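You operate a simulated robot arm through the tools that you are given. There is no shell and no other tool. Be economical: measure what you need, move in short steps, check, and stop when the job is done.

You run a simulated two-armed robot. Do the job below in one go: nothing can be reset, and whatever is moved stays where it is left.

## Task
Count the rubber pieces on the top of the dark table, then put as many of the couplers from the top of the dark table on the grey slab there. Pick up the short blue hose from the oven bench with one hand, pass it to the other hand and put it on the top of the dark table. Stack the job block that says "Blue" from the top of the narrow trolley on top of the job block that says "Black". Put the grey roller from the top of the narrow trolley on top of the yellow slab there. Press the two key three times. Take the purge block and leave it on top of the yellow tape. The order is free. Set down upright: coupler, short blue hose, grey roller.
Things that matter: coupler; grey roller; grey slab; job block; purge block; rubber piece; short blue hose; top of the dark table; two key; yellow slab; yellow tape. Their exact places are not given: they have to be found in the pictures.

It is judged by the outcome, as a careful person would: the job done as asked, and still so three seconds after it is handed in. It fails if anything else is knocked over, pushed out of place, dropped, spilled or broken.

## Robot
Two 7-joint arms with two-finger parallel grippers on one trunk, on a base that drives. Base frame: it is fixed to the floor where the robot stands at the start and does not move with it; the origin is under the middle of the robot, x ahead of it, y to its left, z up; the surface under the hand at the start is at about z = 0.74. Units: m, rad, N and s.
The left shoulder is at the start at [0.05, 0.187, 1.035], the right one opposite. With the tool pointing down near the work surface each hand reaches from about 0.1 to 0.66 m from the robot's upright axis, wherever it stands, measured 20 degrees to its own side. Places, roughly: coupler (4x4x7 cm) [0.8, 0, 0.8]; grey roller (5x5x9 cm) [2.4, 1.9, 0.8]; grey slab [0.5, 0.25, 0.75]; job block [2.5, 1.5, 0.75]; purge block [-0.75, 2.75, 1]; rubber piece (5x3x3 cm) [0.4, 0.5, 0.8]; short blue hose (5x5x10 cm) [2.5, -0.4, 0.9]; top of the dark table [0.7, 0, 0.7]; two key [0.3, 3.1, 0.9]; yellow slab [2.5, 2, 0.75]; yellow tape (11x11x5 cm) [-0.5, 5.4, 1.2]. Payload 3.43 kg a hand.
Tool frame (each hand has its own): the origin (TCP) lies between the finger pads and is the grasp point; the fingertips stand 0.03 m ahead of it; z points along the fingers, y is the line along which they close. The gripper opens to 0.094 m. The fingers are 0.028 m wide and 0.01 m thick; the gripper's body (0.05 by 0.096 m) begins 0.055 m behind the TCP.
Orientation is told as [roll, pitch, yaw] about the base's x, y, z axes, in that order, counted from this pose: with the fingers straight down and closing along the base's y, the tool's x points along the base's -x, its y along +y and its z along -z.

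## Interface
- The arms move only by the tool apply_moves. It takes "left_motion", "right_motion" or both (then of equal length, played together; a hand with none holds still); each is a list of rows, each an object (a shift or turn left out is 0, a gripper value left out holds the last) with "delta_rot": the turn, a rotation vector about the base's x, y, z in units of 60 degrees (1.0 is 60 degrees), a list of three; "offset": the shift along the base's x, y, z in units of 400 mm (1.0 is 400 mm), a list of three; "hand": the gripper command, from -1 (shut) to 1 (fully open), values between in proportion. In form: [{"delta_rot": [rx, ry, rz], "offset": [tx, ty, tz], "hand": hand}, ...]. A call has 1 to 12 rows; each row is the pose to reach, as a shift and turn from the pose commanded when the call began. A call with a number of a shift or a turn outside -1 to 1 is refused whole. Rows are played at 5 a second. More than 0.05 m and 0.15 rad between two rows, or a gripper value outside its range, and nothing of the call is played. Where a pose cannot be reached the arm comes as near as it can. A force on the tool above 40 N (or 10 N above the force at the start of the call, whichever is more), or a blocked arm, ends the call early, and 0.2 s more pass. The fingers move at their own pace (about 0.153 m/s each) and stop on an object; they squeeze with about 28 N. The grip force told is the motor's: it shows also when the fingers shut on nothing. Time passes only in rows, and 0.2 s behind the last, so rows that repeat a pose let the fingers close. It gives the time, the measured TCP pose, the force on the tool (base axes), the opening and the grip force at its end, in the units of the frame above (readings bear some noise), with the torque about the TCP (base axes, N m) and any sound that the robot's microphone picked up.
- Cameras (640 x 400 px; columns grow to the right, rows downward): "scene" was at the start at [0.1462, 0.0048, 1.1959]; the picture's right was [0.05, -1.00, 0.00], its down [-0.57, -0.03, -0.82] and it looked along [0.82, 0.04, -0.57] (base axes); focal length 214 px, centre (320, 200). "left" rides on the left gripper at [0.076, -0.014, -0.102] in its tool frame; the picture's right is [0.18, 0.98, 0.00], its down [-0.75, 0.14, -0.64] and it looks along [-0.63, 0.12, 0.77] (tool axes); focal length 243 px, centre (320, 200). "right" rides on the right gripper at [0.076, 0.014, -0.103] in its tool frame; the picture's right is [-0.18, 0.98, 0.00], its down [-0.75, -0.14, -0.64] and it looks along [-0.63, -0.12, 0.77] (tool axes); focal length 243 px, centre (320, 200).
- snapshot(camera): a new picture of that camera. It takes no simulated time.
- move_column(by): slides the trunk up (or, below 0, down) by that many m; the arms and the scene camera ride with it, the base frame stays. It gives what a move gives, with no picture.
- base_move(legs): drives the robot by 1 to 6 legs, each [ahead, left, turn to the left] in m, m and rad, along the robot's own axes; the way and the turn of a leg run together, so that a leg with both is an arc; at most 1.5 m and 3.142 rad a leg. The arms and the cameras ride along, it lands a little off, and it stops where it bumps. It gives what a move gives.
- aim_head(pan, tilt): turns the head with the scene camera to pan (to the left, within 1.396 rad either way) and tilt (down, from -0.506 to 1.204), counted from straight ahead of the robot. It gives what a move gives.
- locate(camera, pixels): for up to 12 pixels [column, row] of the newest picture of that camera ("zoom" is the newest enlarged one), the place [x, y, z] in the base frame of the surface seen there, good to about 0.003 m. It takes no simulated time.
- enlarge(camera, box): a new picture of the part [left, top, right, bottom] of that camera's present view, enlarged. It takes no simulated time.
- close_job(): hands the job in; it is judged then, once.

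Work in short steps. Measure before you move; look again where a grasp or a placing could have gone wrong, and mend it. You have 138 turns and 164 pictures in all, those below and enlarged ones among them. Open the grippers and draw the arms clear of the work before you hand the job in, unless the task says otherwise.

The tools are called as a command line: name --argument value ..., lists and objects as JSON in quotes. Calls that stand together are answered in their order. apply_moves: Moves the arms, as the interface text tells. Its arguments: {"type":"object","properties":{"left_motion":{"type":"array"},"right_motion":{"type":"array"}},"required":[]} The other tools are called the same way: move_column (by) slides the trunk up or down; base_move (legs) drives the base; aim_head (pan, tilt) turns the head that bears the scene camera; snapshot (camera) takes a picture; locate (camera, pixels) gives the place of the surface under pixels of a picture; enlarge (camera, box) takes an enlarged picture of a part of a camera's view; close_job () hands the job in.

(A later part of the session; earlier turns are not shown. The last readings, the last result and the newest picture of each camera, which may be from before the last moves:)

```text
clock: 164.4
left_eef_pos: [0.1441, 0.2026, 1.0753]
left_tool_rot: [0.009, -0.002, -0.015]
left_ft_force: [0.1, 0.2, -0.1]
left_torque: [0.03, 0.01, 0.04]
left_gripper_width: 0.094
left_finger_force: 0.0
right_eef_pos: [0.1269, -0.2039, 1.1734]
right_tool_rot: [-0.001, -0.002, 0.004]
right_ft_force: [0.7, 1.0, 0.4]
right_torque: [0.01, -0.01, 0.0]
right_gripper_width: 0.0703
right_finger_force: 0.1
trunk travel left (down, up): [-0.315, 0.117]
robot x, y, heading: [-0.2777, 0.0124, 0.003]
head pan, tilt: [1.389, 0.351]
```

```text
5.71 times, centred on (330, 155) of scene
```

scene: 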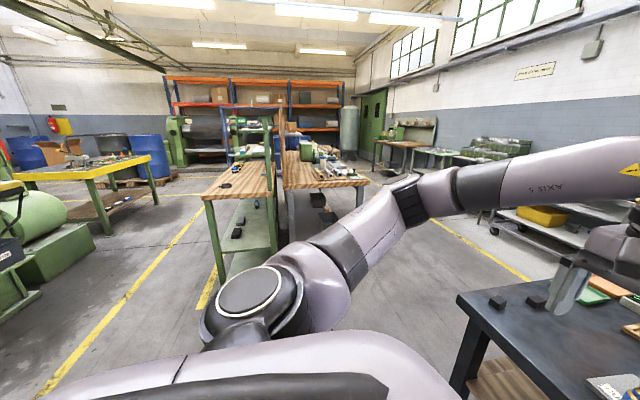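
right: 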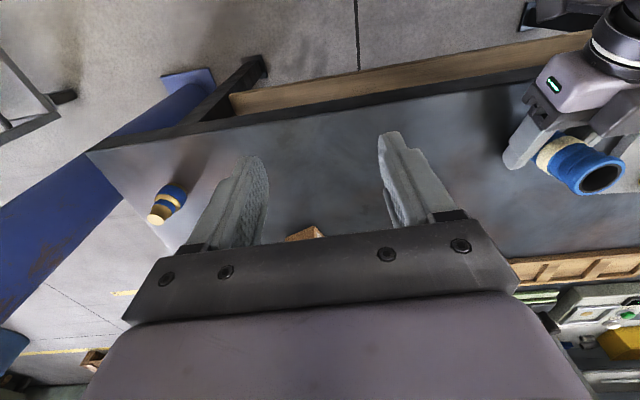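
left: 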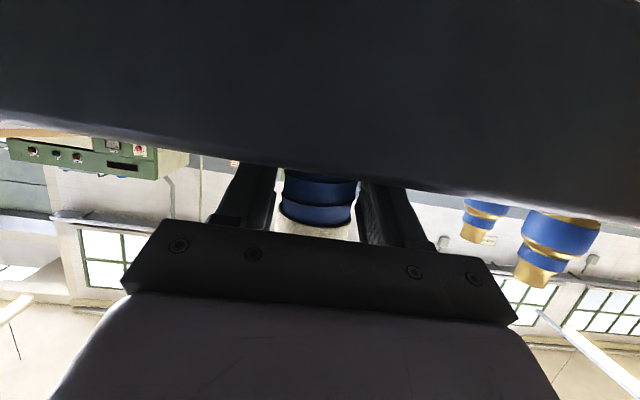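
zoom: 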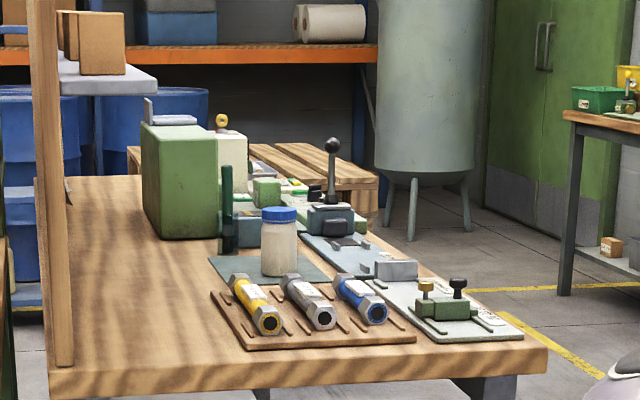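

The purge blocks seem to be on the green shelf at about (-0.63,3.1,0.95). I drive back to x≈-1.35 and left to y≈2.75, facing the bench.

base_move --legs '[[-1.07, 0, 0], [0, 1.4, 0], [0, 1.3, 0]]'

aim_head --pan 0.0 --tilt 0.45

snapshot --camera "scene"

aim_head --pan 1.2 --tilt 0.35

snapshot --camera "scene"

```text
clock: 192.7
left_eef_pos: [-0.9854, 2.8732, 1.0752]
left_tool_rot: [0.008, -0.002, 0.037]
left_ft_force: [0.1, -0.2, 0.3]
left_torque: [-0.02, 0.0, -0.01]
left_gripper_width: 0.0941
left_finger_force: 0.1
right_eef_pos: [-0.9816, 2.4665, 1.1738]
right_tool_rot: [-0.002, -0.002, 0.055]
right_ft_force: [0.2, -0.2, 0.1]
right_torque: [-0.01, -0.02, 0.02]
right_gripper_width: 0.0706
right_finger_force: 0.1
trunk travel left (down, up): [-0.315, 0.117]
robot x, y, heading: [-1.3938, 2.656, 0.055]
head pan, tilt: [1.389, 0.351]
```

```text
clock: 194.2
left_eef_pos: [-0.9853, 2.8727, 1.0751]
left_tool_rot: [0.01, -0.002, 0.035]
left_ft_force: [-0.1, -0.2, -0.2]
left_torque: [0.06, -0.02, -0.02]
left_gripper_width: 0.0942
left_finger_force: 0.1
right_eef_pos: [-0.9818, 2.467, 1.1739]
right_tool_rot: [-0.002, -0.001, 0.057]
right_ft_force: [-0.6, -0.9, 0.2]
right_torque: [0.01, 0.03, 0.01]
right_gripper_width: 0.0704
right_finger_force: 0.0
trunk travel left (down, up): [-0.315, 0.117]
robot x, y, heading: [-1.3943, 2.6547, 0.048]
head pan, tilt: [0.0, 0.45]
```

```text
70 pictures are left
```

scene: 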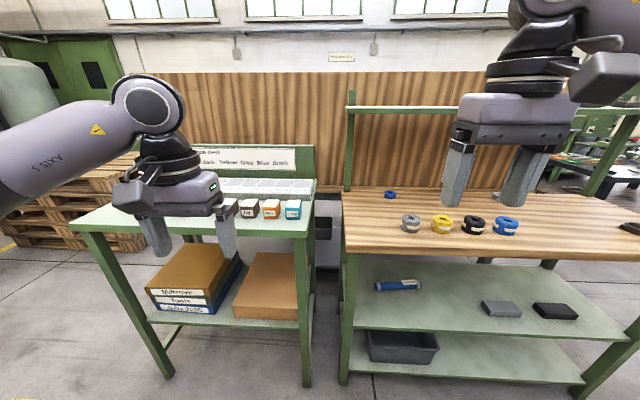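

```text
clock: 195.6
left_eef_pos: [-0.9857, 2.8733, 1.0756]
left_tool_rot: [0.008, -0.003, 0.038]
left_ft_force: [0.5, 0.6, 0.4]
left_torque: [-0.01, 0.01, -0.01]
left_gripper_width: 0.0942
left_finger_force: 0.1
right_eef_pos: [-0.98, 2.4659, 1.1739]
right_tool_rot: [0.0, -0.002, 0.056]
right_ft_force: [0.2, 0.2, 0.1]
right_torque: [0.01, -0.03, 0.0]
right_gripper_width: 0.0707
right_finger_force: 0.1
trunk travel left (down, up): [-0.315, 0.117]
robot x, y, heading: [-1.4, 2.6564, 0.05]
head pan, tilt: [1.201, 0.351]
```

```text
69 pictures are left
```

scene: 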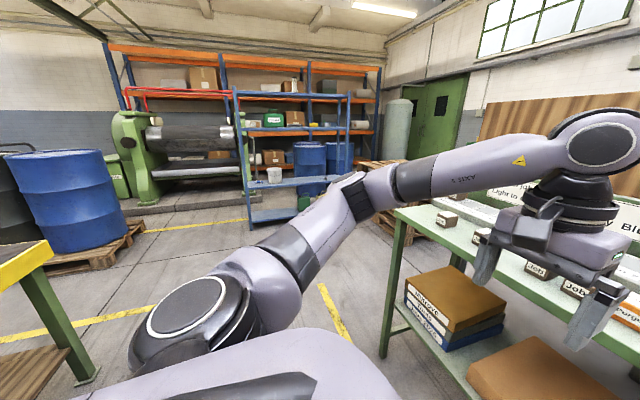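

I enlarge the blocks on the green table, with a straight view.

aim_head --pan 0.2 --tilt 0.5

enlarge --camera "scene" --box '[230, 130, 390, 230]'

locate --camera "zoom" --pixels '[[350, 290], [420, 290], [500, 290], [480, 330], [520, 240], [560, 320], [300, 250], [450, 250]]'

snapshot --camera "left"

```text
clock: 196.9
left_eef_pos: [-0.9856, 2.8727, 1.075]
left_tool_rot: [0.009, -0.001, 0.036]
left_ft_force: [0.0, -0.2, -0.4]
left_torque: [-0.01, -0.03, 0.05]
left_gripper_width: 0.094
left_finger_force: 0.1
right_eef_pos: [-0.9803, 2.4662, 1.1741]
right_tool_rot: [-0.002, -0.003, 0.056]
right_ft_force: [0.2, -0.3, -0.2]
right_torque: [0.0, 0.01, -0.03]
right_gripper_width: 0.0704
right_finger_force: 0.0
trunk travel left (down, up): [-0.315, 0.117]
robot x, y, heading: [-1.3971, 2.6551, 0.053]
head pan, tilt: [0.201, 0.499]
```

```text
4.00 times, centred on (310, 180) of scene
```

zoom: 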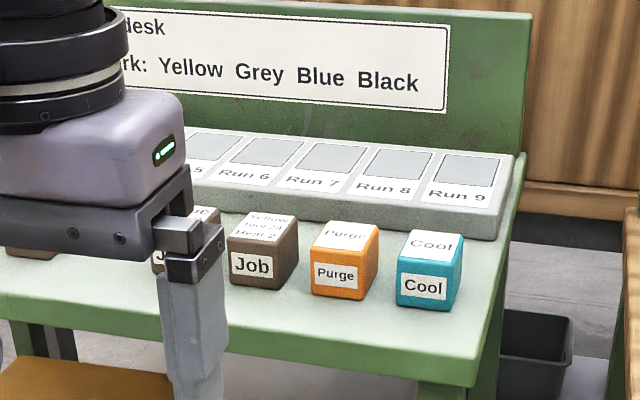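

```text
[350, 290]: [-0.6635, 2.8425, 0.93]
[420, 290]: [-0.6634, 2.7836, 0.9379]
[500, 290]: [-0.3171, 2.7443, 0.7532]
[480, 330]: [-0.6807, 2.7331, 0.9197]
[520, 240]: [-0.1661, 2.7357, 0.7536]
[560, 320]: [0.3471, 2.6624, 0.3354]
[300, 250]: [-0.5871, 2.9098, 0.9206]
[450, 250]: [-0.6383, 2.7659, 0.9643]
```

```text
67 pictures are left
```

left: 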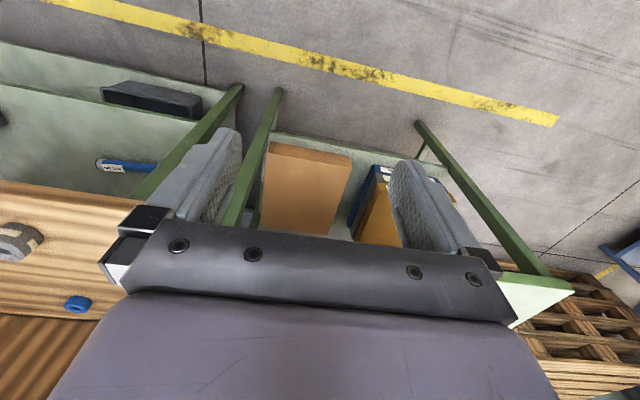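

Purge is the orange block at ~(-0.64,2.845). Before choosing the grasp, look at the rack with the tape.

aim_head --pan 1.1 --tilt 0.1

enlarge --camera "scene" --box '[180, 100, 400, 300]'

locate --camera "zoom" --pixels '[[170, 110], [260, 180], [310, 180], [340, 185], [200, 190], [380, 180], [300, 190], [300, 110], [250, 240], [250, 330], [390, 300], [140, 300]]'

```text
clock: 198.1
left_eef_pos: [-0.9846, 2.8738, 1.0757]
left_tool_rot: [0.007, -0.002, 0.036]
left_ft_force: [1.1, 0.5, -0.2]
left_torque: [0.02, 0.04, 0.0]
left_gripper_width: 0.0938
left_finger_force: 0.3
right_eef_pos: [-0.9805, 2.4668, 1.1744]
right_tool_rot: [-0.001, -0.002, 0.056]
right_ft_force: [0.7, 0.0, -0.1]
right_torque: [0.01, 0.0, 0.01]
right_gripper_width: 0.0706
right_finger_force: 0.0
trunk travel left (down, up): [-0.315, 0.117]
robot x, y, heading: [-1.3947, 2.6583, 0.05]
head pan, tilt: [1.1, 0.099]
```

```text
2.00 times, centred on (290, 200) of scene
```

zoom: 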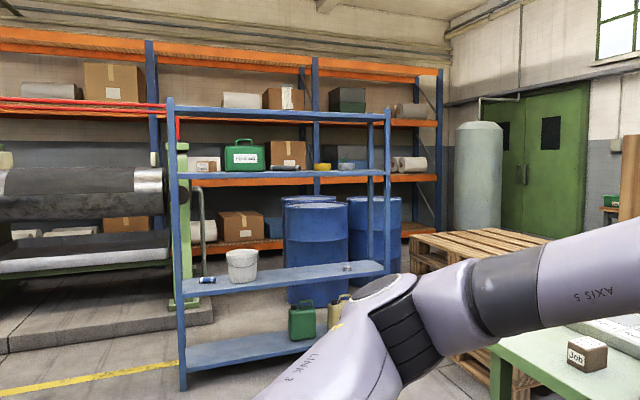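

```text
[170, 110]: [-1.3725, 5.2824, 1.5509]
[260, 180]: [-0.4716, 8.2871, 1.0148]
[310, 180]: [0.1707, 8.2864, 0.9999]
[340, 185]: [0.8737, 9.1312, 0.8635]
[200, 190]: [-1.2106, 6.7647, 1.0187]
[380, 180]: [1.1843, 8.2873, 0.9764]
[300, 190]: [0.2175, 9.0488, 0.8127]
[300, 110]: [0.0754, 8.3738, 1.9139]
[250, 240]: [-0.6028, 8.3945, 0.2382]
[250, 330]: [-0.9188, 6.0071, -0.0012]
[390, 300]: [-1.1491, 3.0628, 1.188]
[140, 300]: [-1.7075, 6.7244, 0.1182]
```

The rack's shelf needs a forward (low-pitch) approach, so I'll grasp the purge block with the left hand pitched forward. First pitch the left hand here, in the clear.

apply_moves --left_motion '[{"delta_rot": [0, -0.125, 0], "offset": [0, -0.03, 0]}, {"delta_rot": [0, -0.25, 0], "offset": [0, -0.06, 0]}, {"delta_rot": [0, -0.375, 0], "offset": [0, -0.1, 0]}, {"delta_rot": [0, -0.5, 0], "offset": [0, -0.14, 0]}, {"delta_rot": [0, -0.625, 0], "offset": [0, -0.18, 0]}, {"delta_rot": [0, -0.75, 0], "offset": [0, -0.22, -0.02]}, {"delta_rot": [0, -0.875, 0], "offset": [0, -0.25, -0.04]}, {"delta_rot": [0, -1.0, 0], "offset": [0, -0.25, -0.05]}]'

apply_moves --left_motion '[{"delta_rot": [0, -0.1, 0]}, {"delta_rot": [0, -0.2, -0.03]}, {"delta_rot": [-0.015, -0.25, -0.03]}, {"delta_rot": [-0.015, -0.25, -0.03]}]'

base_move --legs '[[0.08, 0.08, -0.05]]'

aim_head --pan 0.1 --tilt 0.55

snapshot --camera "scene"

snapshot --camera "left"

```text
clock: 199.9
left_eef_pos: [-0.9858, 2.774, 1.0564]
left_tool_rot: [-0.059, -1.049, 0.076]
left_ft_force: [-0.3, 0.6, 0.8]
left_torque: [0.01, 0.01, 0.02]
left_gripper_width: 0.0941
left_finger_force: 0.0
right_eef_pos: [-0.9806, 2.467, 1.1744]
right_tool_rot: [-0.004, -0.002, 0.056]
right_ft_force: [-0.2, 0.3, 0.1]
right_torque: [0.01, 0.02, -0.01]
right_gripper_width: 0.0703
right_finger_force: 0.0
trunk travel left (down, up): [-0.315, 0.117]
robot x, y, heading: [-1.394, 2.6557, 0.05]
head pan, tilt: [1.1, 0.099]
```

```text
clock: 200.9
left_eef_pos: [-0.9839, 2.7736, 1.0569]
left_tool_rot: [-0.172, -1.306, 0.153]
left_ft_force: [0.3, 0.3, -0.8]
left_torque: [-0.06, -0.01, -0.02]
left_gripper_width: 0.0938
left_finger_force: 0.1
right_eef_pos: [-0.9806, 2.4656, 1.1742]
right_tool_rot: [-0.001, -0.002, 0.057]
right_ft_force: [-0.5, -0.2, -1.2]
right_torque: [0.03, -0.01, 0.02]
right_gripper_width: 0.0706
right_finger_force: 0.1
trunk travel left (down, up): [-0.315, 0.117]
robot x, y, heading: [-1.3948, 2.6581, 0.056]
head pan, tilt: [1.1, 0.099]
```

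```text
clock: 202.3
left_eef_pos: [-0.9027, 2.8365, 1.0544]
left_tool_rot: [-0.176, -1.304, 0.103]
left_ft_force: [0.0, -0.5, 0.2]
left_torque: [-0.02, -0.02, -0.01]
left_gripper_width: 0.094
left_finger_force: 0.0
right_eef_pos: [-0.9134, 2.5291, 1.1747]
right_tool_rot: [-0.001, -0.002, 0.005]
right_ft_force: [-0.5, 0.2, 0.0]
right_torque: [-0.03, 0.0, -0.03]
right_gripper_width: 0.0704
right_finger_force: 0.0
trunk travel left (down, up): [-0.315, 0.117]
robot x, y, heading: [-1.32, 2.7387, -0.001]
head pan, tilt: [1.1, 0.099]
```

```text
clock: 203.6
left_eef_pos: [-0.9032, 2.8351, 1.0556]
left_tool_rot: [-0.174, -1.307, 0.102]
left_ft_force: [0.3, 0.4, 0.4]
left_torque: [0.0, 0.0, 0.01]
left_gripper_width: 0.0938
left_finger_force: 0.1
right_eef_pos: [-0.9152, 2.529, 1.1735]
right_tool_rot: [-0.001, -0.003, 0.005]
right_ft_force: [-0.2, -0.1, 0.8]
right_torque: [0.0, 0.0, 0.03]
right_gripper_width: 0.0706
right_finger_force: 0.1
trunk travel left (down, up): [-0.315, 0.117]
robot x, y, heading: [-1.3198, 2.7401, -0.0]
head pan, tilt: [0.099, 0.55]
```

```text
65 pictures are left
```

scene: 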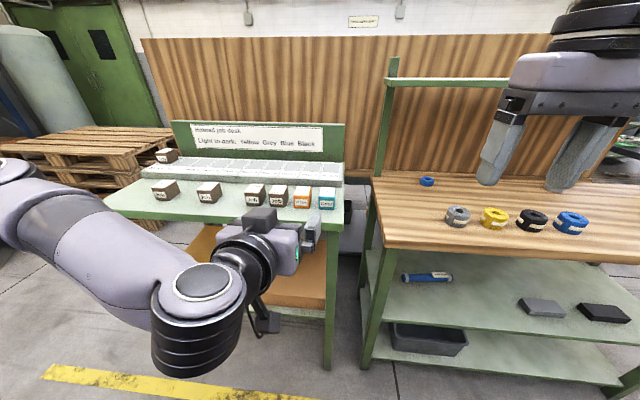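

```text
64 pictures are left
```

left: 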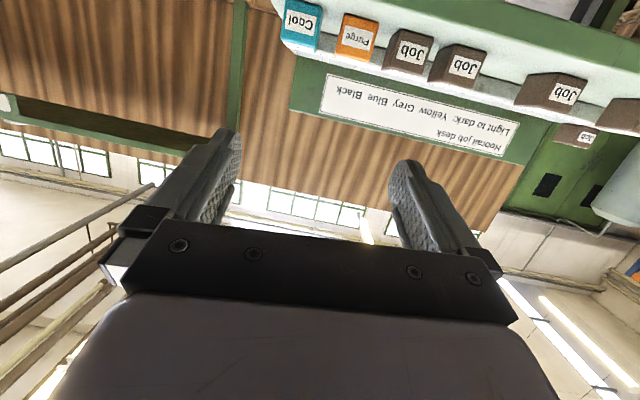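

Pitch ≈ -75°. I measure the purge block and neighbours accurately.

enlarge --camera "scene" --box '[235, 160, 345, 230]'

locate --camera "left" --pixels '[[342, 40], [376, 48], [360, 30], [318, 30], [285, 30], [388, 50], [345, 18], [375, 30], [430, 60]]'

```text
5.71 times, centred on (290, 195) of scene
```

zoom: 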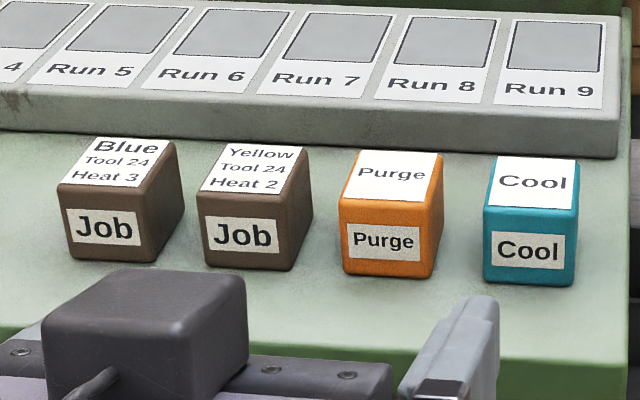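

```text
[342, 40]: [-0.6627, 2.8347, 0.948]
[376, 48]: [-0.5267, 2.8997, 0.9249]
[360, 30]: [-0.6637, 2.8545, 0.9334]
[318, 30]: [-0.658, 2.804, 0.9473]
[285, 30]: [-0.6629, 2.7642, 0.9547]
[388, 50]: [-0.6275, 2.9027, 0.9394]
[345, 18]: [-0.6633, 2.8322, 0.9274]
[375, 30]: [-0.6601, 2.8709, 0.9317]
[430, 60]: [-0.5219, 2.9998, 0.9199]
```

locate --camera "zoom" --pixels '[[346, 240], [430, 240], [294, 240], [488, 245], [572, 245], [208, 235], [442, 200], [312, 190], [390, 165], [440, 160], [390, 205], [500, 350]]'

locate --camera "scene" --pixels '[[330, 218], [300, 215], [338, 225], [325, 230]]'

```text
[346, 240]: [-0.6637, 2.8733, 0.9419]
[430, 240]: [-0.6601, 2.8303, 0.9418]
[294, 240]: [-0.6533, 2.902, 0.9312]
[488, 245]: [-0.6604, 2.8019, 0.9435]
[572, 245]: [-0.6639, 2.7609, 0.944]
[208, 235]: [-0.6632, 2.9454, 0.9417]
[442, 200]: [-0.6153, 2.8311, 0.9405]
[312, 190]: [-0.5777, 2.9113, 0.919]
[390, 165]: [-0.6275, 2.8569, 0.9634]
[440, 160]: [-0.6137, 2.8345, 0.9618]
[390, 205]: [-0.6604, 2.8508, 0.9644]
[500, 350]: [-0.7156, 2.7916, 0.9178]
```

```text
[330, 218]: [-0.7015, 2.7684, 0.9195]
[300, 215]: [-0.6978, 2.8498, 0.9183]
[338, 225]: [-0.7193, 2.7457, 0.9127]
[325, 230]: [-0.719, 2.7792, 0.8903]
```

Purge spans y 2.829–2.8745, x -0.663…-0.613; gaps of 26 mm each side. I drive forward 0.15, then align hand height, roll and opening.

base_move --legs '[[0.15, 0, 0]]'

apply_moves --left_motion '[{"delta_rot": [0.02, 0, 0.036], "offset": [0, 0.02, -0.06], "hand": 0.32}, {"delta_rot": [0.043, 0, 0.072], "offset": [0, 0.04, -0.12]}, {"delta_rot": [0.043, 0, 0.072], "offset": [0, 0.04, -0.19]}, {"delta_rot": [0.043, 0, 0.072], "offset": [0, 0.04, -0.24]}, {"delta_rot": [0.043, 0, 0.072], "offset": [0, 0.04, -0.24]}]'

snapshot --camera "left"

snapshot --camera "scene"

```text
clock: 204.9
left_eef_pos: [-0.7544, 2.8371, 1.0549]
left_tool_rot: [-0.174, -1.305, 0.101]
left_ft_force: [1.0, 1.0, -0.5]
left_torque: [-0.03, 0.02, -0.04]
left_gripper_width: 0.0939
left_finger_force: 0.1
right_eef_pos: [-0.7654, 2.5292, 1.1741]
right_tool_rot: [-0.003, -0.003, 0.009]
right_ft_force: [0.2, -0.2, 0.4]
right_torque: [0.01, 0.02, -0.01]
right_gripper_width: 0.0705
right_finger_force: 0.0
trunk travel left (down, up): [-0.315, 0.117]
robot x, y, heading: [-1.1756, 2.7376, -0.001]
head pan, tilt: [0.099, 0.55]
```

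```text
clock: 206.1
left_eef_pos: [-0.7549, 2.8527, 0.9588]
left_tool_rot: [-0.002, -1.31, 0.011]
left_ft_force: [0.9, 0.5, -0.4]
left_torque: [0.02, -0.05, 0.0]
left_gripper_width: 0.0621
left_finger_force: 0.1
right_eef_pos: [-0.7652, 2.5286, 1.175]
right_tool_rot: [-0.001, -0.003, 0.008]
right_ft_force: [0.5, -0.1, 0.7]
right_torque: [-0.02, -0.02, -0.01]
right_gripper_width: 0.0702
right_finger_force: 0.2
trunk travel left (down, up): [-0.315, 0.117]
robot x, y, heading: [-1.172, 2.7392, 0.003]
head pan, tilt: [0.099, 0.55]
```

```text
62 pictures are left
```

left: 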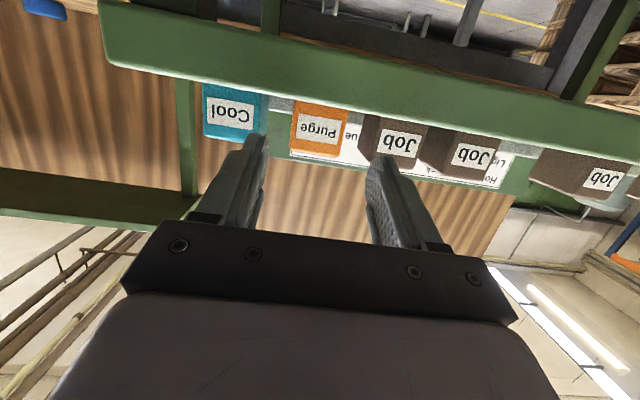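

```text
61 pictures are left
```

scene: 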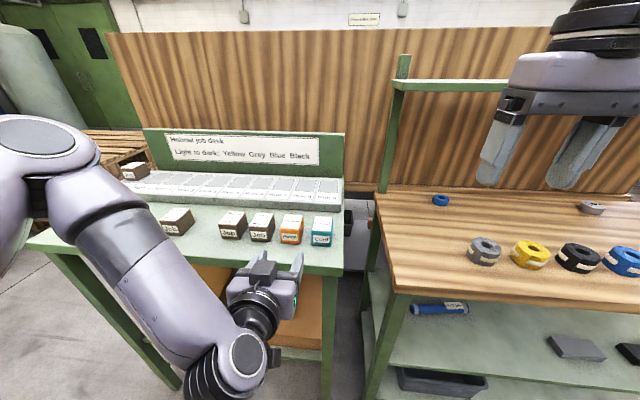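

Aligned with Purge between the fingers. Lower 1 cm and advance half-way (tips to x≈-0.665).

apply_moves --left_motion '[{"offset": [0.04, 0, -0.02]}, {"offset": [0.09, 0, -0.0245]}, {"offset": [0.14, 0, -0.0245]}, {"offset": [0.14, 0, -0.0245]}]'

snapshot --camera "left"

enlarge --camera "scene" --box '[210, 180, 360, 320]'

```text
clock: 207.1
left_eef_pos: [-0.6993, 2.8523, 0.9504]
left_tool_rot: [0.002, -1.308, 0.01]
left_ft_force: [0.0, 0.2, -0.1]
left_torque: [-0.02, 0.0, 0.0]
left_gripper_width: 0.0623
left_finger_force: 0.1
right_eef_pos: [-0.7665, 2.5294, 1.1737]
right_tool_rot: [-0.002, -0.003, 0.006]
right_ft_force: [0.0, -0.4, -0.2]
right_torque: [-0.04, -0.02, 0.03]
right_gripper_width: 0.0705
right_finger_force: 0.1
trunk travel left (down, up): [-0.315, 0.117]
robot x, y, heading: [-1.1752, 2.736, -0.0]
head pan, tilt: [0.099, 0.55]
```

```text
60 pictures are left
```

left: 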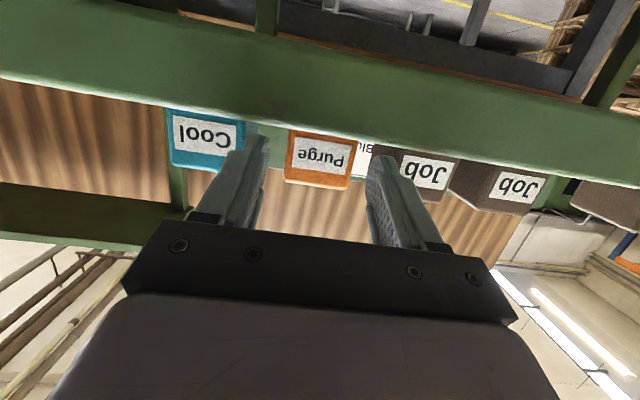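

```text
2.86 times, centred on (285, 250) of scene
```

zoom: 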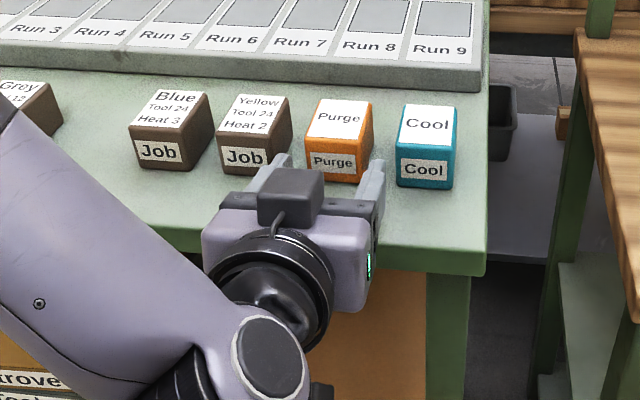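

locate --camera "zoom" --pixels '[[283, 160], [376, 166], [285, 175], [306, 165], [366, 165], [272, 172], [400, 165]]'

```text
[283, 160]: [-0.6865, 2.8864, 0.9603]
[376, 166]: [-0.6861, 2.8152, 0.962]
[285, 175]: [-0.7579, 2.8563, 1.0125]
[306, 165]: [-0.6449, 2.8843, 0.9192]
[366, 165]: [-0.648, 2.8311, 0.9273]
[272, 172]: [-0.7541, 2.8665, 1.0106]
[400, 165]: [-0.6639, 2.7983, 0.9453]
```

Fingers are centred on the block with ~7 mm to each neighbour. Advance 5.4 cm and grip.

apply_moves --left_motion '[{"offset": [0.05, -0.001, 0]}, {"offset": [0.1, -0.001, 0]}, {"offset": [0.135, -0.001, 0]}, {"offset": [0.135, -0.001, 0]}, {"offset": [0.135, -0.001, 0], "hand": -1}, {"offset": [0.135, -0.001, 0]}, {"offset": [0.135, -0.001, 0]}]'

enlarge --camera "scene" --box '[210, 180, 360, 320]'

```text
clock: 208.7
left_eef_pos: [-0.645, 2.8515, 0.9498]
left_tool_rot: [0.001, -1.309, 0.011]
left_ft_force: [-0.7, -0.6, 1.6]
left_torque: [-0.1, -0.04, 0.04]
left_gripper_width: 0.0497
left_finger_force: 28.2
right_eef_pos: [-0.7654, 2.5293, 1.1749]
right_tool_rot: [-0.001, -0.003, 0.008]
right_ft_force: [0.4, -0.2, 0.4]
right_torque: [0.01, -0.03, 0.0]
right_gripper_width: 0.0705
right_finger_force: 0.0
trunk travel left (down, up): [-0.315, 0.117]
robot x, y, heading: [-1.1666, 2.7399, 0.0]
head pan, tilt: [0.099, 0.55]
```

```text
2.86 times, centred on (285, 250) of scene
```

zoom: 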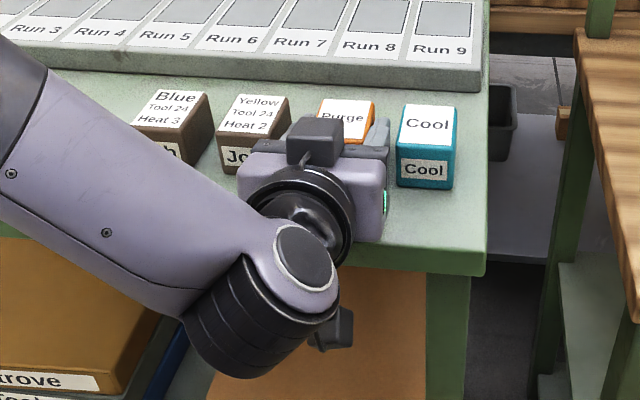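

Gripped (0.05 m). Lift 8 cm straight up and back off the base.

apply_moves --left_motion '[{"offset": [0, 0, 0.05]}, {"offset": [0, 0, 0.11]}, {"offset": [0, 0, 0.17]}, {"offset": [-0.04, 0, 0.22]}, {"offset": [-0.08, 0, 0.25]}]'

base_move --legs '[[-0.2, 0, 0]]'

snapshot --camera "scene"

snapshot --camera "left"

```text
clock: 209.9
left_eef_pos: [-0.6763, 2.8514, 1.0491]
left_tool_rot: [0.001, -1.306, 0.009]
left_ft_force: [0.4, 0.8, -0.4]
left_torque: [0.03, 0.02, 0.0]
left_gripper_width: 0.0499
left_finger_force: 28.1
right_eef_pos: [-0.7659, 2.5288, 1.1745]
right_tool_rot: [-0.002, -0.001, 0.007]
right_ft_force: [0.4, 0.4, -0.1]
right_torque: [-0.01, 0.07, -0.01]
right_gripper_width: 0.0704
right_finger_force: 0.1
trunk travel left (down, up): [-0.315, 0.117]
robot x, y, heading: [-1.1722, 2.7379, 0.007]
head pan, tilt: [0.099, 0.55]
```

```text
clock: 211.5
left_eef_pos: [-0.8761, 2.8513, 1.0504]
left_tool_rot: [0.0, -1.308, 0.008]
left_ft_force: [-0.6, -0.3, -0.3]
left_torque: [0.01, -0.04, 0.02]
left_gripper_width: 0.0496
left_finger_force: 28.2
right_eef_pos: [-0.9661, 2.5283, 1.1744]
right_tool_rot: [-0.001, -0.005, 0.005]
right_ft_force: [-0.8, 0.0, 0.4]
right_torque: [0.0, 0.0, 0.01]
right_gripper_width: 0.0705
right_finger_force: 0.1
trunk travel left (down, up): [-0.315, 0.117]
robot x, y, heading: [-1.3711, 2.7391, 0.0]
head pan, tilt: [0.099, 0.55]
```

```text
57 pictures are left
```

scene: 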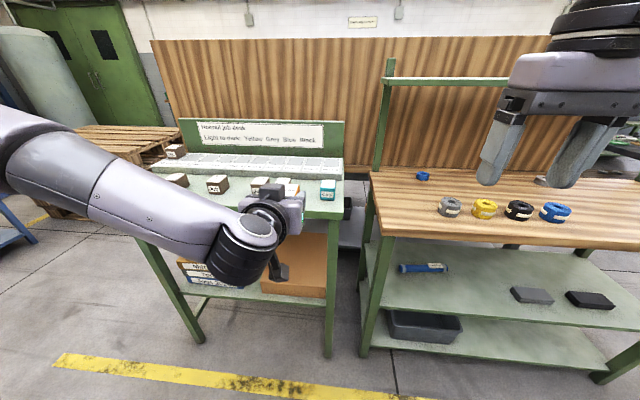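

```text
56 pictures are left
```

left: 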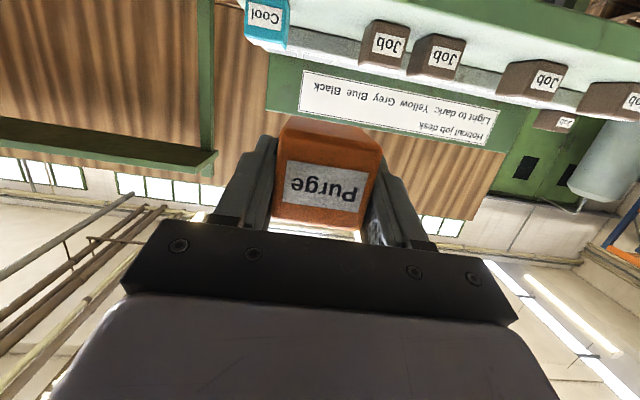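

Purge block held. Look toward the rack area to plan the drive.

aim_head --pan 0.9 --tilt 0.35

snapshot --camera "scene"

```text
clock: 212.7
left_eef_pos: [-0.8762, 2.8499, 1.0487]
left_tool_rot: [0.0, -1.309, 0.009]
left_ft_force: [0.8, -1.1, -0.4]
left_torque: [-0.01, 0.0, 0.02]
left_gripper_width: 0.0496
left_finger_force: 27.9
right_eef_pos: [-0.9659, 2.5284, 1.1744]
right_tool_rot: [-0.002, -0.002, 0.006]
right_ft_force: [0.3, -1.3, 0.1]
right_torque: [-0.01, -0.01, -0.01]
right_gripper_width: 0.0702
right_finger_force: 0.1
trunk travel left (down, up): [-0.315, 0.117]
robot x, y, heading: [-1.372, 2.7386, -0.003]
head pan, tilt: [0.901, 0.351]
```

```text
55 pictures are left
```

scene: 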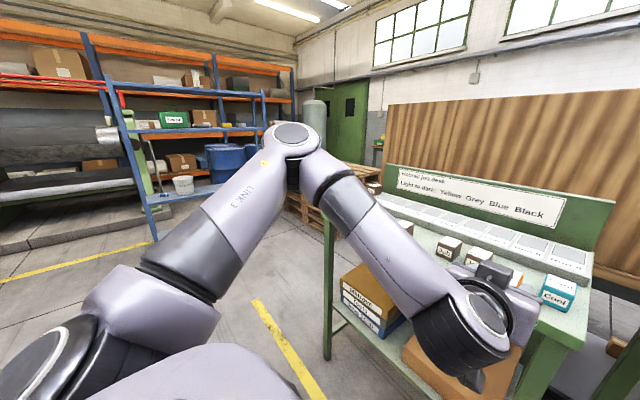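

locate --camera "scene" --pixels '[[290, 208], [375, 172], [155, 236], [110, 90], [262, 97], [262, 125], [135, 133], [235, 128], [315, 225], [345, 175], [225, 127]]'

enlarge --camera "scene" --box '[90, 60, 290, 220]'

```text
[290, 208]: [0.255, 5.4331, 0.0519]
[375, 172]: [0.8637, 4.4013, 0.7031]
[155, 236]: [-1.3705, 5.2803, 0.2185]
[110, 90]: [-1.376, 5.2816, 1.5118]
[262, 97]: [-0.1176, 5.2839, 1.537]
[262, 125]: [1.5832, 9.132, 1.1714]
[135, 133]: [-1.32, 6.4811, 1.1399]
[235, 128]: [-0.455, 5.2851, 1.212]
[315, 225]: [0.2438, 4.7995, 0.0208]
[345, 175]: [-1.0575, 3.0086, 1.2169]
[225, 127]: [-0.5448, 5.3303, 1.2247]
```

```text
2.50 times, centred on (190, 140) of scene
```

zoom: 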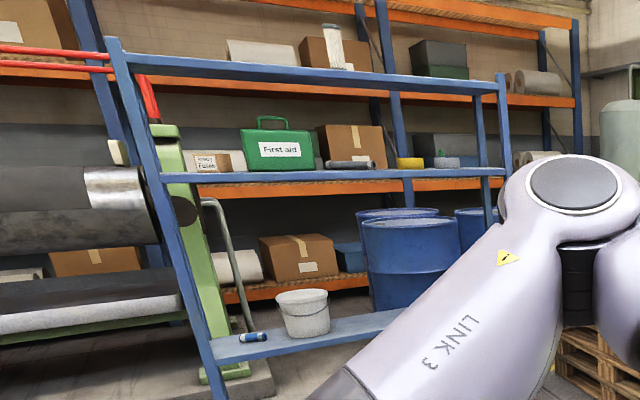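

Path is clear: strafe left 1.3, turn left 90°, strafe right ~0.95.

base_move --legs '[[0, 1.3, 0], [0, 0, 1.571], [0, -0.97, 0]]'

aim_head --pan 0.0 --tilt 0.1

snapshot --camera "scene"

```text
clock: 236.6
left_eef_pos: [-0.4719, 4.5079, 1.0485]
left_tool_rot: [0.0, -1.31, 1.556]
left_ft_force: [-0.3, 0.5, -1.2]
left_torque: [0.0, -0.02, 0.01]
left_gripper_width: 0.0499
left_finger_force: 27.8
right_eef_pos: [-0.1518, 4.4079, 1.174]
right_tool_rot: [-0.001, -0.002, 1.55]
right_ft_force: [0.4, 0.0, -0.4]
right_torque: [0.01, 0.01, 0.01]
right_gripper_width: 0.0705
right_finger_force: 0.1
trunk travel left (down, up): [-0.315, 0.117]
robot x, y, heading: [-0.3724, 4.0053, 1.544]
head pan, tilt: [0.901, 0.351]
```

```text
clock: 237.8
left_eef_pos: [-0.4723, 4.5072, 1.0487]
left_tool_rot: [-0.001, -1.306, 1.555]
left_ft_force: [0.0, -0.1, -1.6]
left_torque: [0.0, -0.05, 0.01]
left_gripper_width: 0.0497
left_finger_force: 28.1
right_eef_pos: [-0.1517, 4.4082, 1.1751]
right_tool_rot: [-0.001, -0.001, 1.548]
right_ft_force: [0.3, -0.1, 0.1]
right_torque: [0.0, 0.02, -0.01]
right_gripper_width: 0.0705
right_finger_force: 0.1
trunk travel left (down, up): [-0.315, 0.117]
robot x, y, heading: [-0.3721, 4.0069, 1.548]
head pan, tilt: [0.0, 0.099]
```

```text
53 pictures are left
```

scene: 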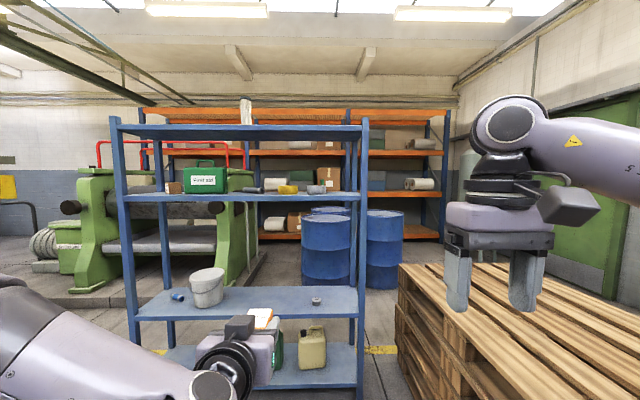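

Retract the right hand so it will not meet the rack's upright, and raise the trunk.

apply_moves --right_motion '[{"offset": [0.04, -0.1, 0]}, {"offset": [0.09, -0.2, 0]}, {"offset": [0.14, -0.3, 0]}, {"offset": [0.19, -0.4, 0]}, {"offset": [0.25, -0.45, 0]}]'

move_column --by 0.115

base_move --legs '[[0.35, 0, 0.025]]'

snapshot --camera "scene"

enlarge --camera "scene" --box '[200, 90, 400, 215]'

```text
clock: 239.0
left_eef_pos: [-0.4717, 4.5066, 1.049]
left_tool_rot: [0.001, -1.31, 1.554]
left_ft_force: [1.0, -0.4, -1.3]
left_torque: [-0.03, 0.04, 0.0]
left_gripper_width: 0.0495
left_finger_force: 28.2
right_eef_pos: [-0.056, 4.2298, 1.1715]
right_tool_rot: [0.001, -0.001, 1.551]
right_ft_force: [0.1, -0.3, -0.5]
right_torque: [0.01, 0.03, 0.01]
right_gripper_width: 0.0704
right_finger_force: 0.1
right hand out of reach, approached as far as the arm can: row 5
trunk travel left (down, up): [-0.315, 0.117]
robot x, y, heading: [-0.3736, 4.0087, 1.547]
head pan, tilt: [0.0, 0.099]
```

```text
clock: 240.4
left_eef_pos: [-0.472, 4.5076, 1.1644]
left_tool_rot: [0.0, -1.308, 1.556]
left_ft_force: [0.0, 0.6, -0.4]
left_torque: [-0.05, 0.03, -0.01]
left_gripper_width: 0.0497
left_finger_force: 28.2
right_eef_pos: [-0.0564, 4.2308, 1.2873]
right_tool_rot: [0.001, -0.002, 1.551]
right_ft_force: [-0.7, 0.6, 0.2]
right_torque: [-0.01, 0.0, 0.0]
right_gripper_width: 0.0706
right_finger_force: 0.1
trunk travel left (down, up): [-0.43, 0.002]
robot x, y, heading: [-0.3738, 4.009, 1.549]
head pan, tilt: [0.0, 0.099]
```

```text
clock: 242.7
left_eef_pos: [-0.4755, 4.8567, 1.1638]
left_tool_rot: [0.0, -1.307, 1.573]
left_ft_force: [0.0, 0.3, -2.1]
left_torque: [-0.02, 0.01, -0.01]
left_gripper_width: 0.0499
left_finger_force: 27.8
right_eef_pos: [-0.0551, 4.5872, 1.287]
right_tool_rot: [-0.001, -0.002, 1.568]
right_ft_force: [0.6, 0.3, 0.5]
right_torque: [-0.01, 0.01, 0.0]
right_gripper_width: 0.0705
right_finger_force: 0.1
trunk travel left (down, up): [-0.43, 0.002]
robot x, y, heading: [-0.3675, 4.3586, 1.561]
head pan, tilt: [0.0, 0.099]
```

```text
52 pictures are left
```

scene: 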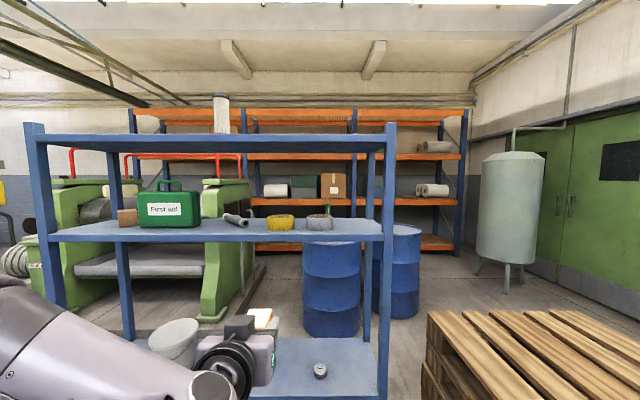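

```text
3.20 times, centred on (300, 152) of scene
```

zoom: 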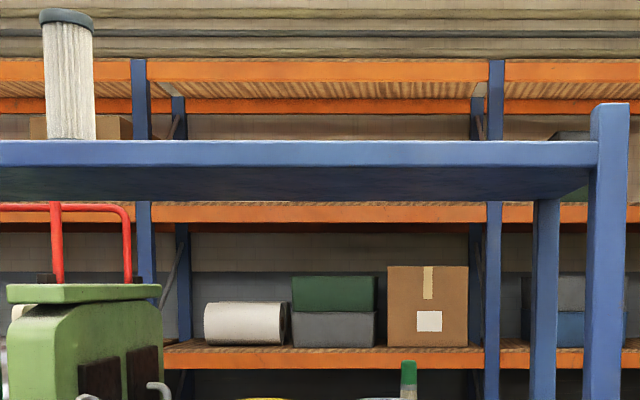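

locate --camera "scene" --pixels '[[281, 226], [281, 216], [269, 219], [292, 219], [320, 222], [235, 219], [281, 237], [260, 235], [300, 150], [320, 145], [380, 235]]'

enlarge --camera "scene" --box '[210, 190, 350, 250]'

```text
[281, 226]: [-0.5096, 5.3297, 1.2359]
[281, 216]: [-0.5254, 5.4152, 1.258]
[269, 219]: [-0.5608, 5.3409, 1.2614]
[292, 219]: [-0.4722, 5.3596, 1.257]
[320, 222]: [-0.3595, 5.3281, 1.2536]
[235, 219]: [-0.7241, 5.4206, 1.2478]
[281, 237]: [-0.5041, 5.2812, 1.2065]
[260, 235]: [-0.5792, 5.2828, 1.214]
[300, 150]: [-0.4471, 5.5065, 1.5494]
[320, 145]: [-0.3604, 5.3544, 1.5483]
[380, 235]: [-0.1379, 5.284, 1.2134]
```

```text
4.57 times, centred on (280, 220) of scene
```

zoom: 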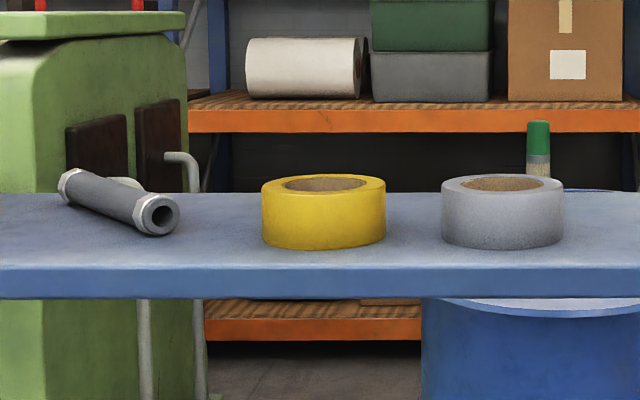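

The tape is a ring with a ~7.5 cm hole, so the 5 cm block must sit on the rim, offset ~4 cm from the centre. I measure the ring precisely.

locate --camera "zoom" --pixels '[[324, 203], [265, 187], [383, 187], [324, 176], [324, 235], [290, 185], [360, 185], [324, 188], [300, 262], [445, 190], [400, 230]]'

```text
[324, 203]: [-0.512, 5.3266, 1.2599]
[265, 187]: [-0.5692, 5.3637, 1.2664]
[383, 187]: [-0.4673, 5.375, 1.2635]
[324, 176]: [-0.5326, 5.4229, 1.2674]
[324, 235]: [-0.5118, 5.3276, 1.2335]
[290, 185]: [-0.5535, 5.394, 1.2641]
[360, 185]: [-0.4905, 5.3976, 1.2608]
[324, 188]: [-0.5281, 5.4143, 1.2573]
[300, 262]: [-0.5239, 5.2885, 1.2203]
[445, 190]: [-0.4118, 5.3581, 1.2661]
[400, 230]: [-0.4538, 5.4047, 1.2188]
```

Ring centre ≈(-0.518,5.379), top 1.263. Raise the left hand to z≈1.325 and align x to -0.518.

apply_moves --left_motion '[{"offset": [-0.02, 0, 0.08]}, {"offset": [-0.04, 0, 0.16]}, {"offset": [-0.07, 0, 0.24]}, {"offset": [-0.1, 0, 0.32]}, {"offset": [-0.106, 0, 0.4]}, {"offset": [-0.106, 0, 0.4]}]'

snapshot --camera "left"

snapshot --camera "scene"

```text
clock: 244.1
left_eef_pos: [-0.5184, 4.8564, 1.3265]
left_tool_rot: [-0.001, -1.308, 1.574]
left_ft_force: [0.5, 0.6, -1.5]
left_torque: [0.0, 0.02, 0.07]
left_gripper_width: 0.0498
left_finger_force: 27.6
right_eef_pos: [-0.0542, 4.5859, 1.2881]
right_tool_rot: [-0.002, -0.004, 1.57]
right_ft_force: [0.3, -0.4, -0.7]
right_torque: [-0.02, 0.02, -0.01]
right_gripper_width: 0.0703
right_finger_force: 0.1
trunk travel left (down, up): [-0.43, 0.002]
robot x, y, heading: [-0.3654, 4.3567, 1.563]
head pan, tilt: [0.0, 0.099]
```

```text
49 pictures are left
```

left: 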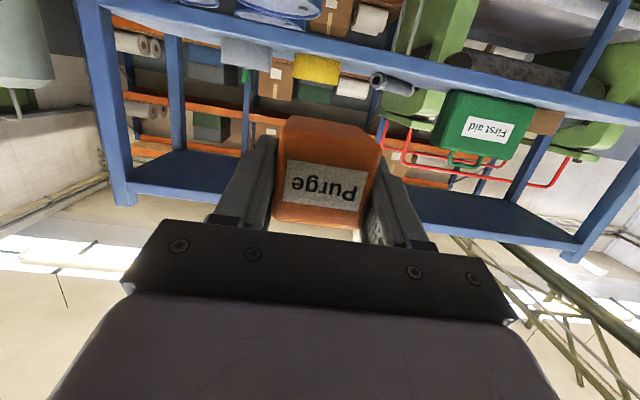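

```text
48 pictures are left
```

scene: 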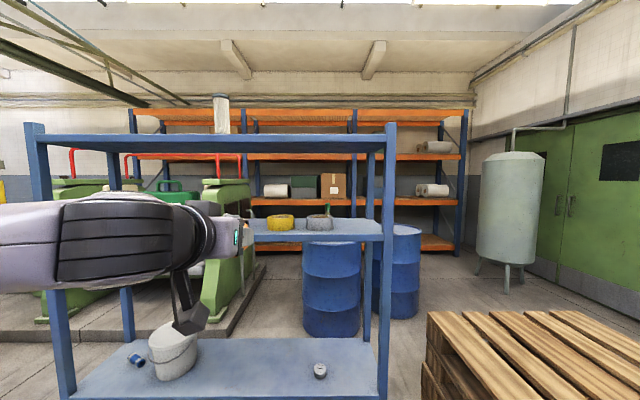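

Drive forward 0.40 and check alignment.

base_move --legs '[[0.4, 0, 0.006]]'

aim_head --pan 0.1 --tilt 0.15

snapshot --camera "scene"

snapshot --camera "left"

```text
clock: 246.6
left_eef_pos: [-0.5159, 5.2514, 1.3275]
left_tool_rot: [0.001, -1.308, 1.578]
left_ft_force: [-0.2, -0.4, -1.0]
left_torque: [-0.05, -0.03, -0.02]
left_gripper_width: 0.0498
left_finger_force: 27.7
right_eef_pos: [-0.0538, 4.9844, 1.2873]
right_tool_rot: [0.0, -0.002, 1.572]
right_ft_force: [-0.3, 0.9, 0.1]
right_torque: [-0.03, 0.0, 0.0]
right_gripper_width: 0.0705
right_finger_force: 0.0
trunk travel left (down, up): [-0.43, 0.002]
robot x, y, heading: [-0.3636, 4.7559, 1.569]
head pan, tilt: [0.0, 0.099]
```

```text
clock: 247.3
left_eef_pos: [-0.5167, 5.2505, 1.3273]
left_tool_rot: [0.0, -1.309, 1.577]
left_ft_force: [0.4, -0.2, -1.7]
left_torque: [0.0, -0.02, -0.03]
left_gripper_width: 0.0497
left_finger_force: 27.8
right_eef_pos: [-0.0535, 4.9833, 1.2873]
right_tool_rot: [0.0, -0.004, 1.573]
right_ft_force: [0.9, 0.2, 0.8]
right_torque: [0.05, 0.0, 0.0]
right_gripper_width: 0.0707
right_finger_force: 0.1
trunk travel left (down, up): [-0.43, 0.002]
robot x, y, heading: [-0.3647, 4.7533, 1.567]
head pan, tilt: [0.099, 0.15]
```

```text
47 pictures are left
```

scene: 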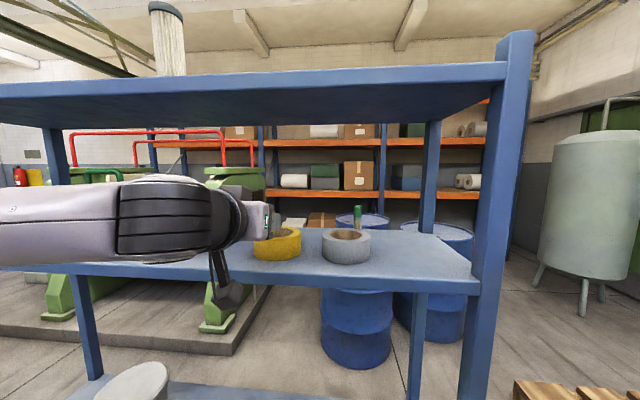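

```text
46 pictures are left
```

left: 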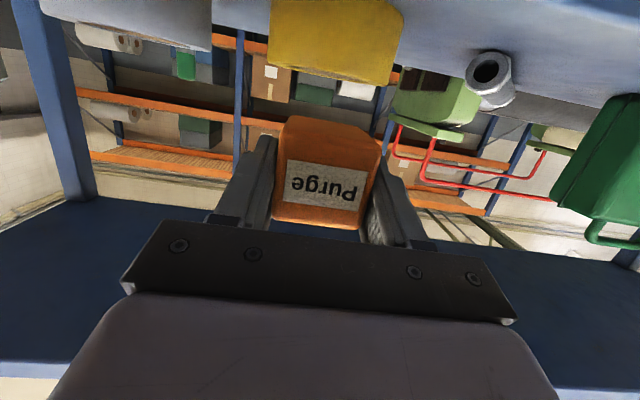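

locate --camera "left" --pixels '[[275, 40], [398, 50], [335, 50], [335, 68], [300, 60], [370, 70], [290, 180], [370, 190]]'

locate --camera "scene" --pixels '[[275, 248], [298, 240], [278, 232], [290, 232], [300, 232]]'

```text
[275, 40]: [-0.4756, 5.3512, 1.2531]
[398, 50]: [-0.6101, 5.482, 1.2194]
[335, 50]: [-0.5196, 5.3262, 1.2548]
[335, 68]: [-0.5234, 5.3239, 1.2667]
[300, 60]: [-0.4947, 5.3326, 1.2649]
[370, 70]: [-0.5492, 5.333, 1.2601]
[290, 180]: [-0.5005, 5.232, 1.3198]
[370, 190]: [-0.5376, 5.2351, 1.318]
```

```text
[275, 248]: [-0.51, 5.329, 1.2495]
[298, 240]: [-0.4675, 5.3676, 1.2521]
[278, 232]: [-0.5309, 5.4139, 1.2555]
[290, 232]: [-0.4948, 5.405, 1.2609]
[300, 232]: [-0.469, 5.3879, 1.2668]
```

Refined ring centre (-0.521,5.379). Advance the base 0.06 and fine-tune with the arm.

base_move --legs '[[0.065, 0, 0]]'

```text
clock: 248.2
left_eef_pos: [-0.52, 5.3157, 1.3272]
left_tool_rot: [0.0, -1.306, 1.579]
left_ft_force: [0.5, -0.1, -2.7]
left_torque: [-0.01, 0.01, -0.01]
left_gripper_width: 0.0498
left_finger_force: 28.2
right_eef_pos: [-0.0536, 5.0494, 1.2869]
right_tool_rot: [-0.001, -0.002, 1.572]
right_ft_force: [0.7, 0.7, 0.2]
right_torque: [-0.07, 0.03, 0.01]
right_gripper_width: 0.0705
right_finger_force: 0.0
trunk travel left (down, up): [-0.43, 0.002]
robot x, y, heading: [-0.3621, 4.8151, 1.568]
head pan, tilt: [0.099, 0.15]
```

apply_moves --left_motion '[{"offset": [-0.002, 0.043, 0]}, {"offset": [-0.002, 0.043, -0.04]}, {"offset": [-0.002, 0.043, -0.068]}, {"offset": [-0.002, 0.043, -0.068]}]'

snapshot --camera "left"

enlarge --camera "scene" --box '[180, 170, 380, 300]'

```text
clock: 249.2
left_eef_pos: [-0.5187, 5.332, 1.3006]
left_tool_rot: [-0.002, -1.308, 1.578]
left_ft_force: [-0.4, 0.2, -1.4]
left_torque: [-0.04, -0.02, 0.02]
left_gripper_width: 0.05
left_finger_force: 27.8
right_eef_pos: [-0.0529, 5.0471, 1.2884]
right_tool_rot: [-0.001, -0.003, 1.573]
right_ft_force: [-0.5, 0.4, 0.8]
right_torque: [0.01, -0.01, 0.01]
right_gripper_width: 0.0703
right_finger_force: 0.1
trunk travel left (down, up): [-0.43, 0.002]
robot x, y, heading: [-0.3646, 4.8173, 1.569]
head pan, tilt: [0.099, 0.15]
```

```text
45 pictures are left
```

left: 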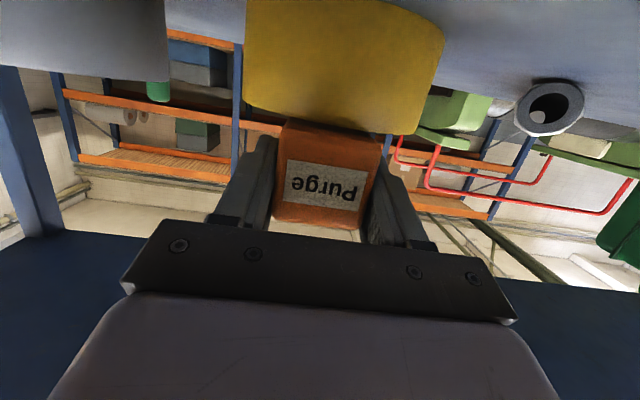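

```text
3.08 times, centred on (280, 235) of scene
```

zoom: 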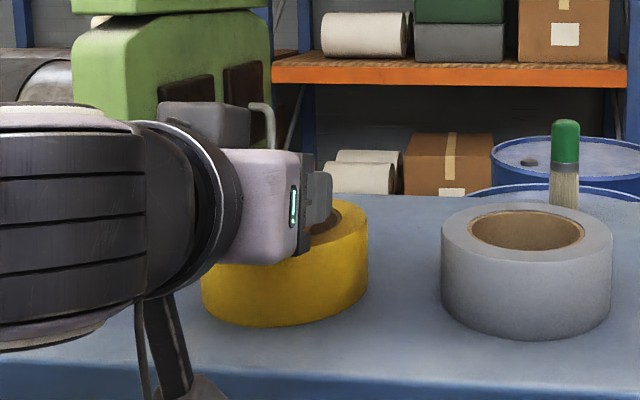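

Aligned. Lower to contact in ~2 mm steps.

apply_moves --left_motion '[{"offset": [-0.003, 0, -0.007]}, {"offset": [-0.003, 0, -0.013]}, {"offset": [-0.003, 0, -0.018]}, {"offset": [-0.003, 0, -0.018]}]'

```text
clock: 250.2
left_eef_pos: [-0.5201, 5.3326, 1.2974]
left_tool_rot: [-0.007, -1.321, 1.584]
left_ft_force: [-1.2, 4.5, 20.8]
left_torque: [0.22, 0.09, 0.02]
left_gripper_width: 0.0501
left_finger_force: 28.1
right_eef_pos: [-0.0528, 5.046, 1.2875]
right_tool_rot: [-0.001, -0.003, 1.573]
right_ft_force: [-0.2, -0.6, -0.5]
right_torque: [0.02, 0.0, 0.05]
right_gripper_width: 0.0704
right_finger_force: 0.0
trunk travel left (down, up): [-0.43, 0.002]
robot x, y, heading: [-0.3658, 4.8206, 1.565]
head pan, tilt: [0.099, 0.15]
```

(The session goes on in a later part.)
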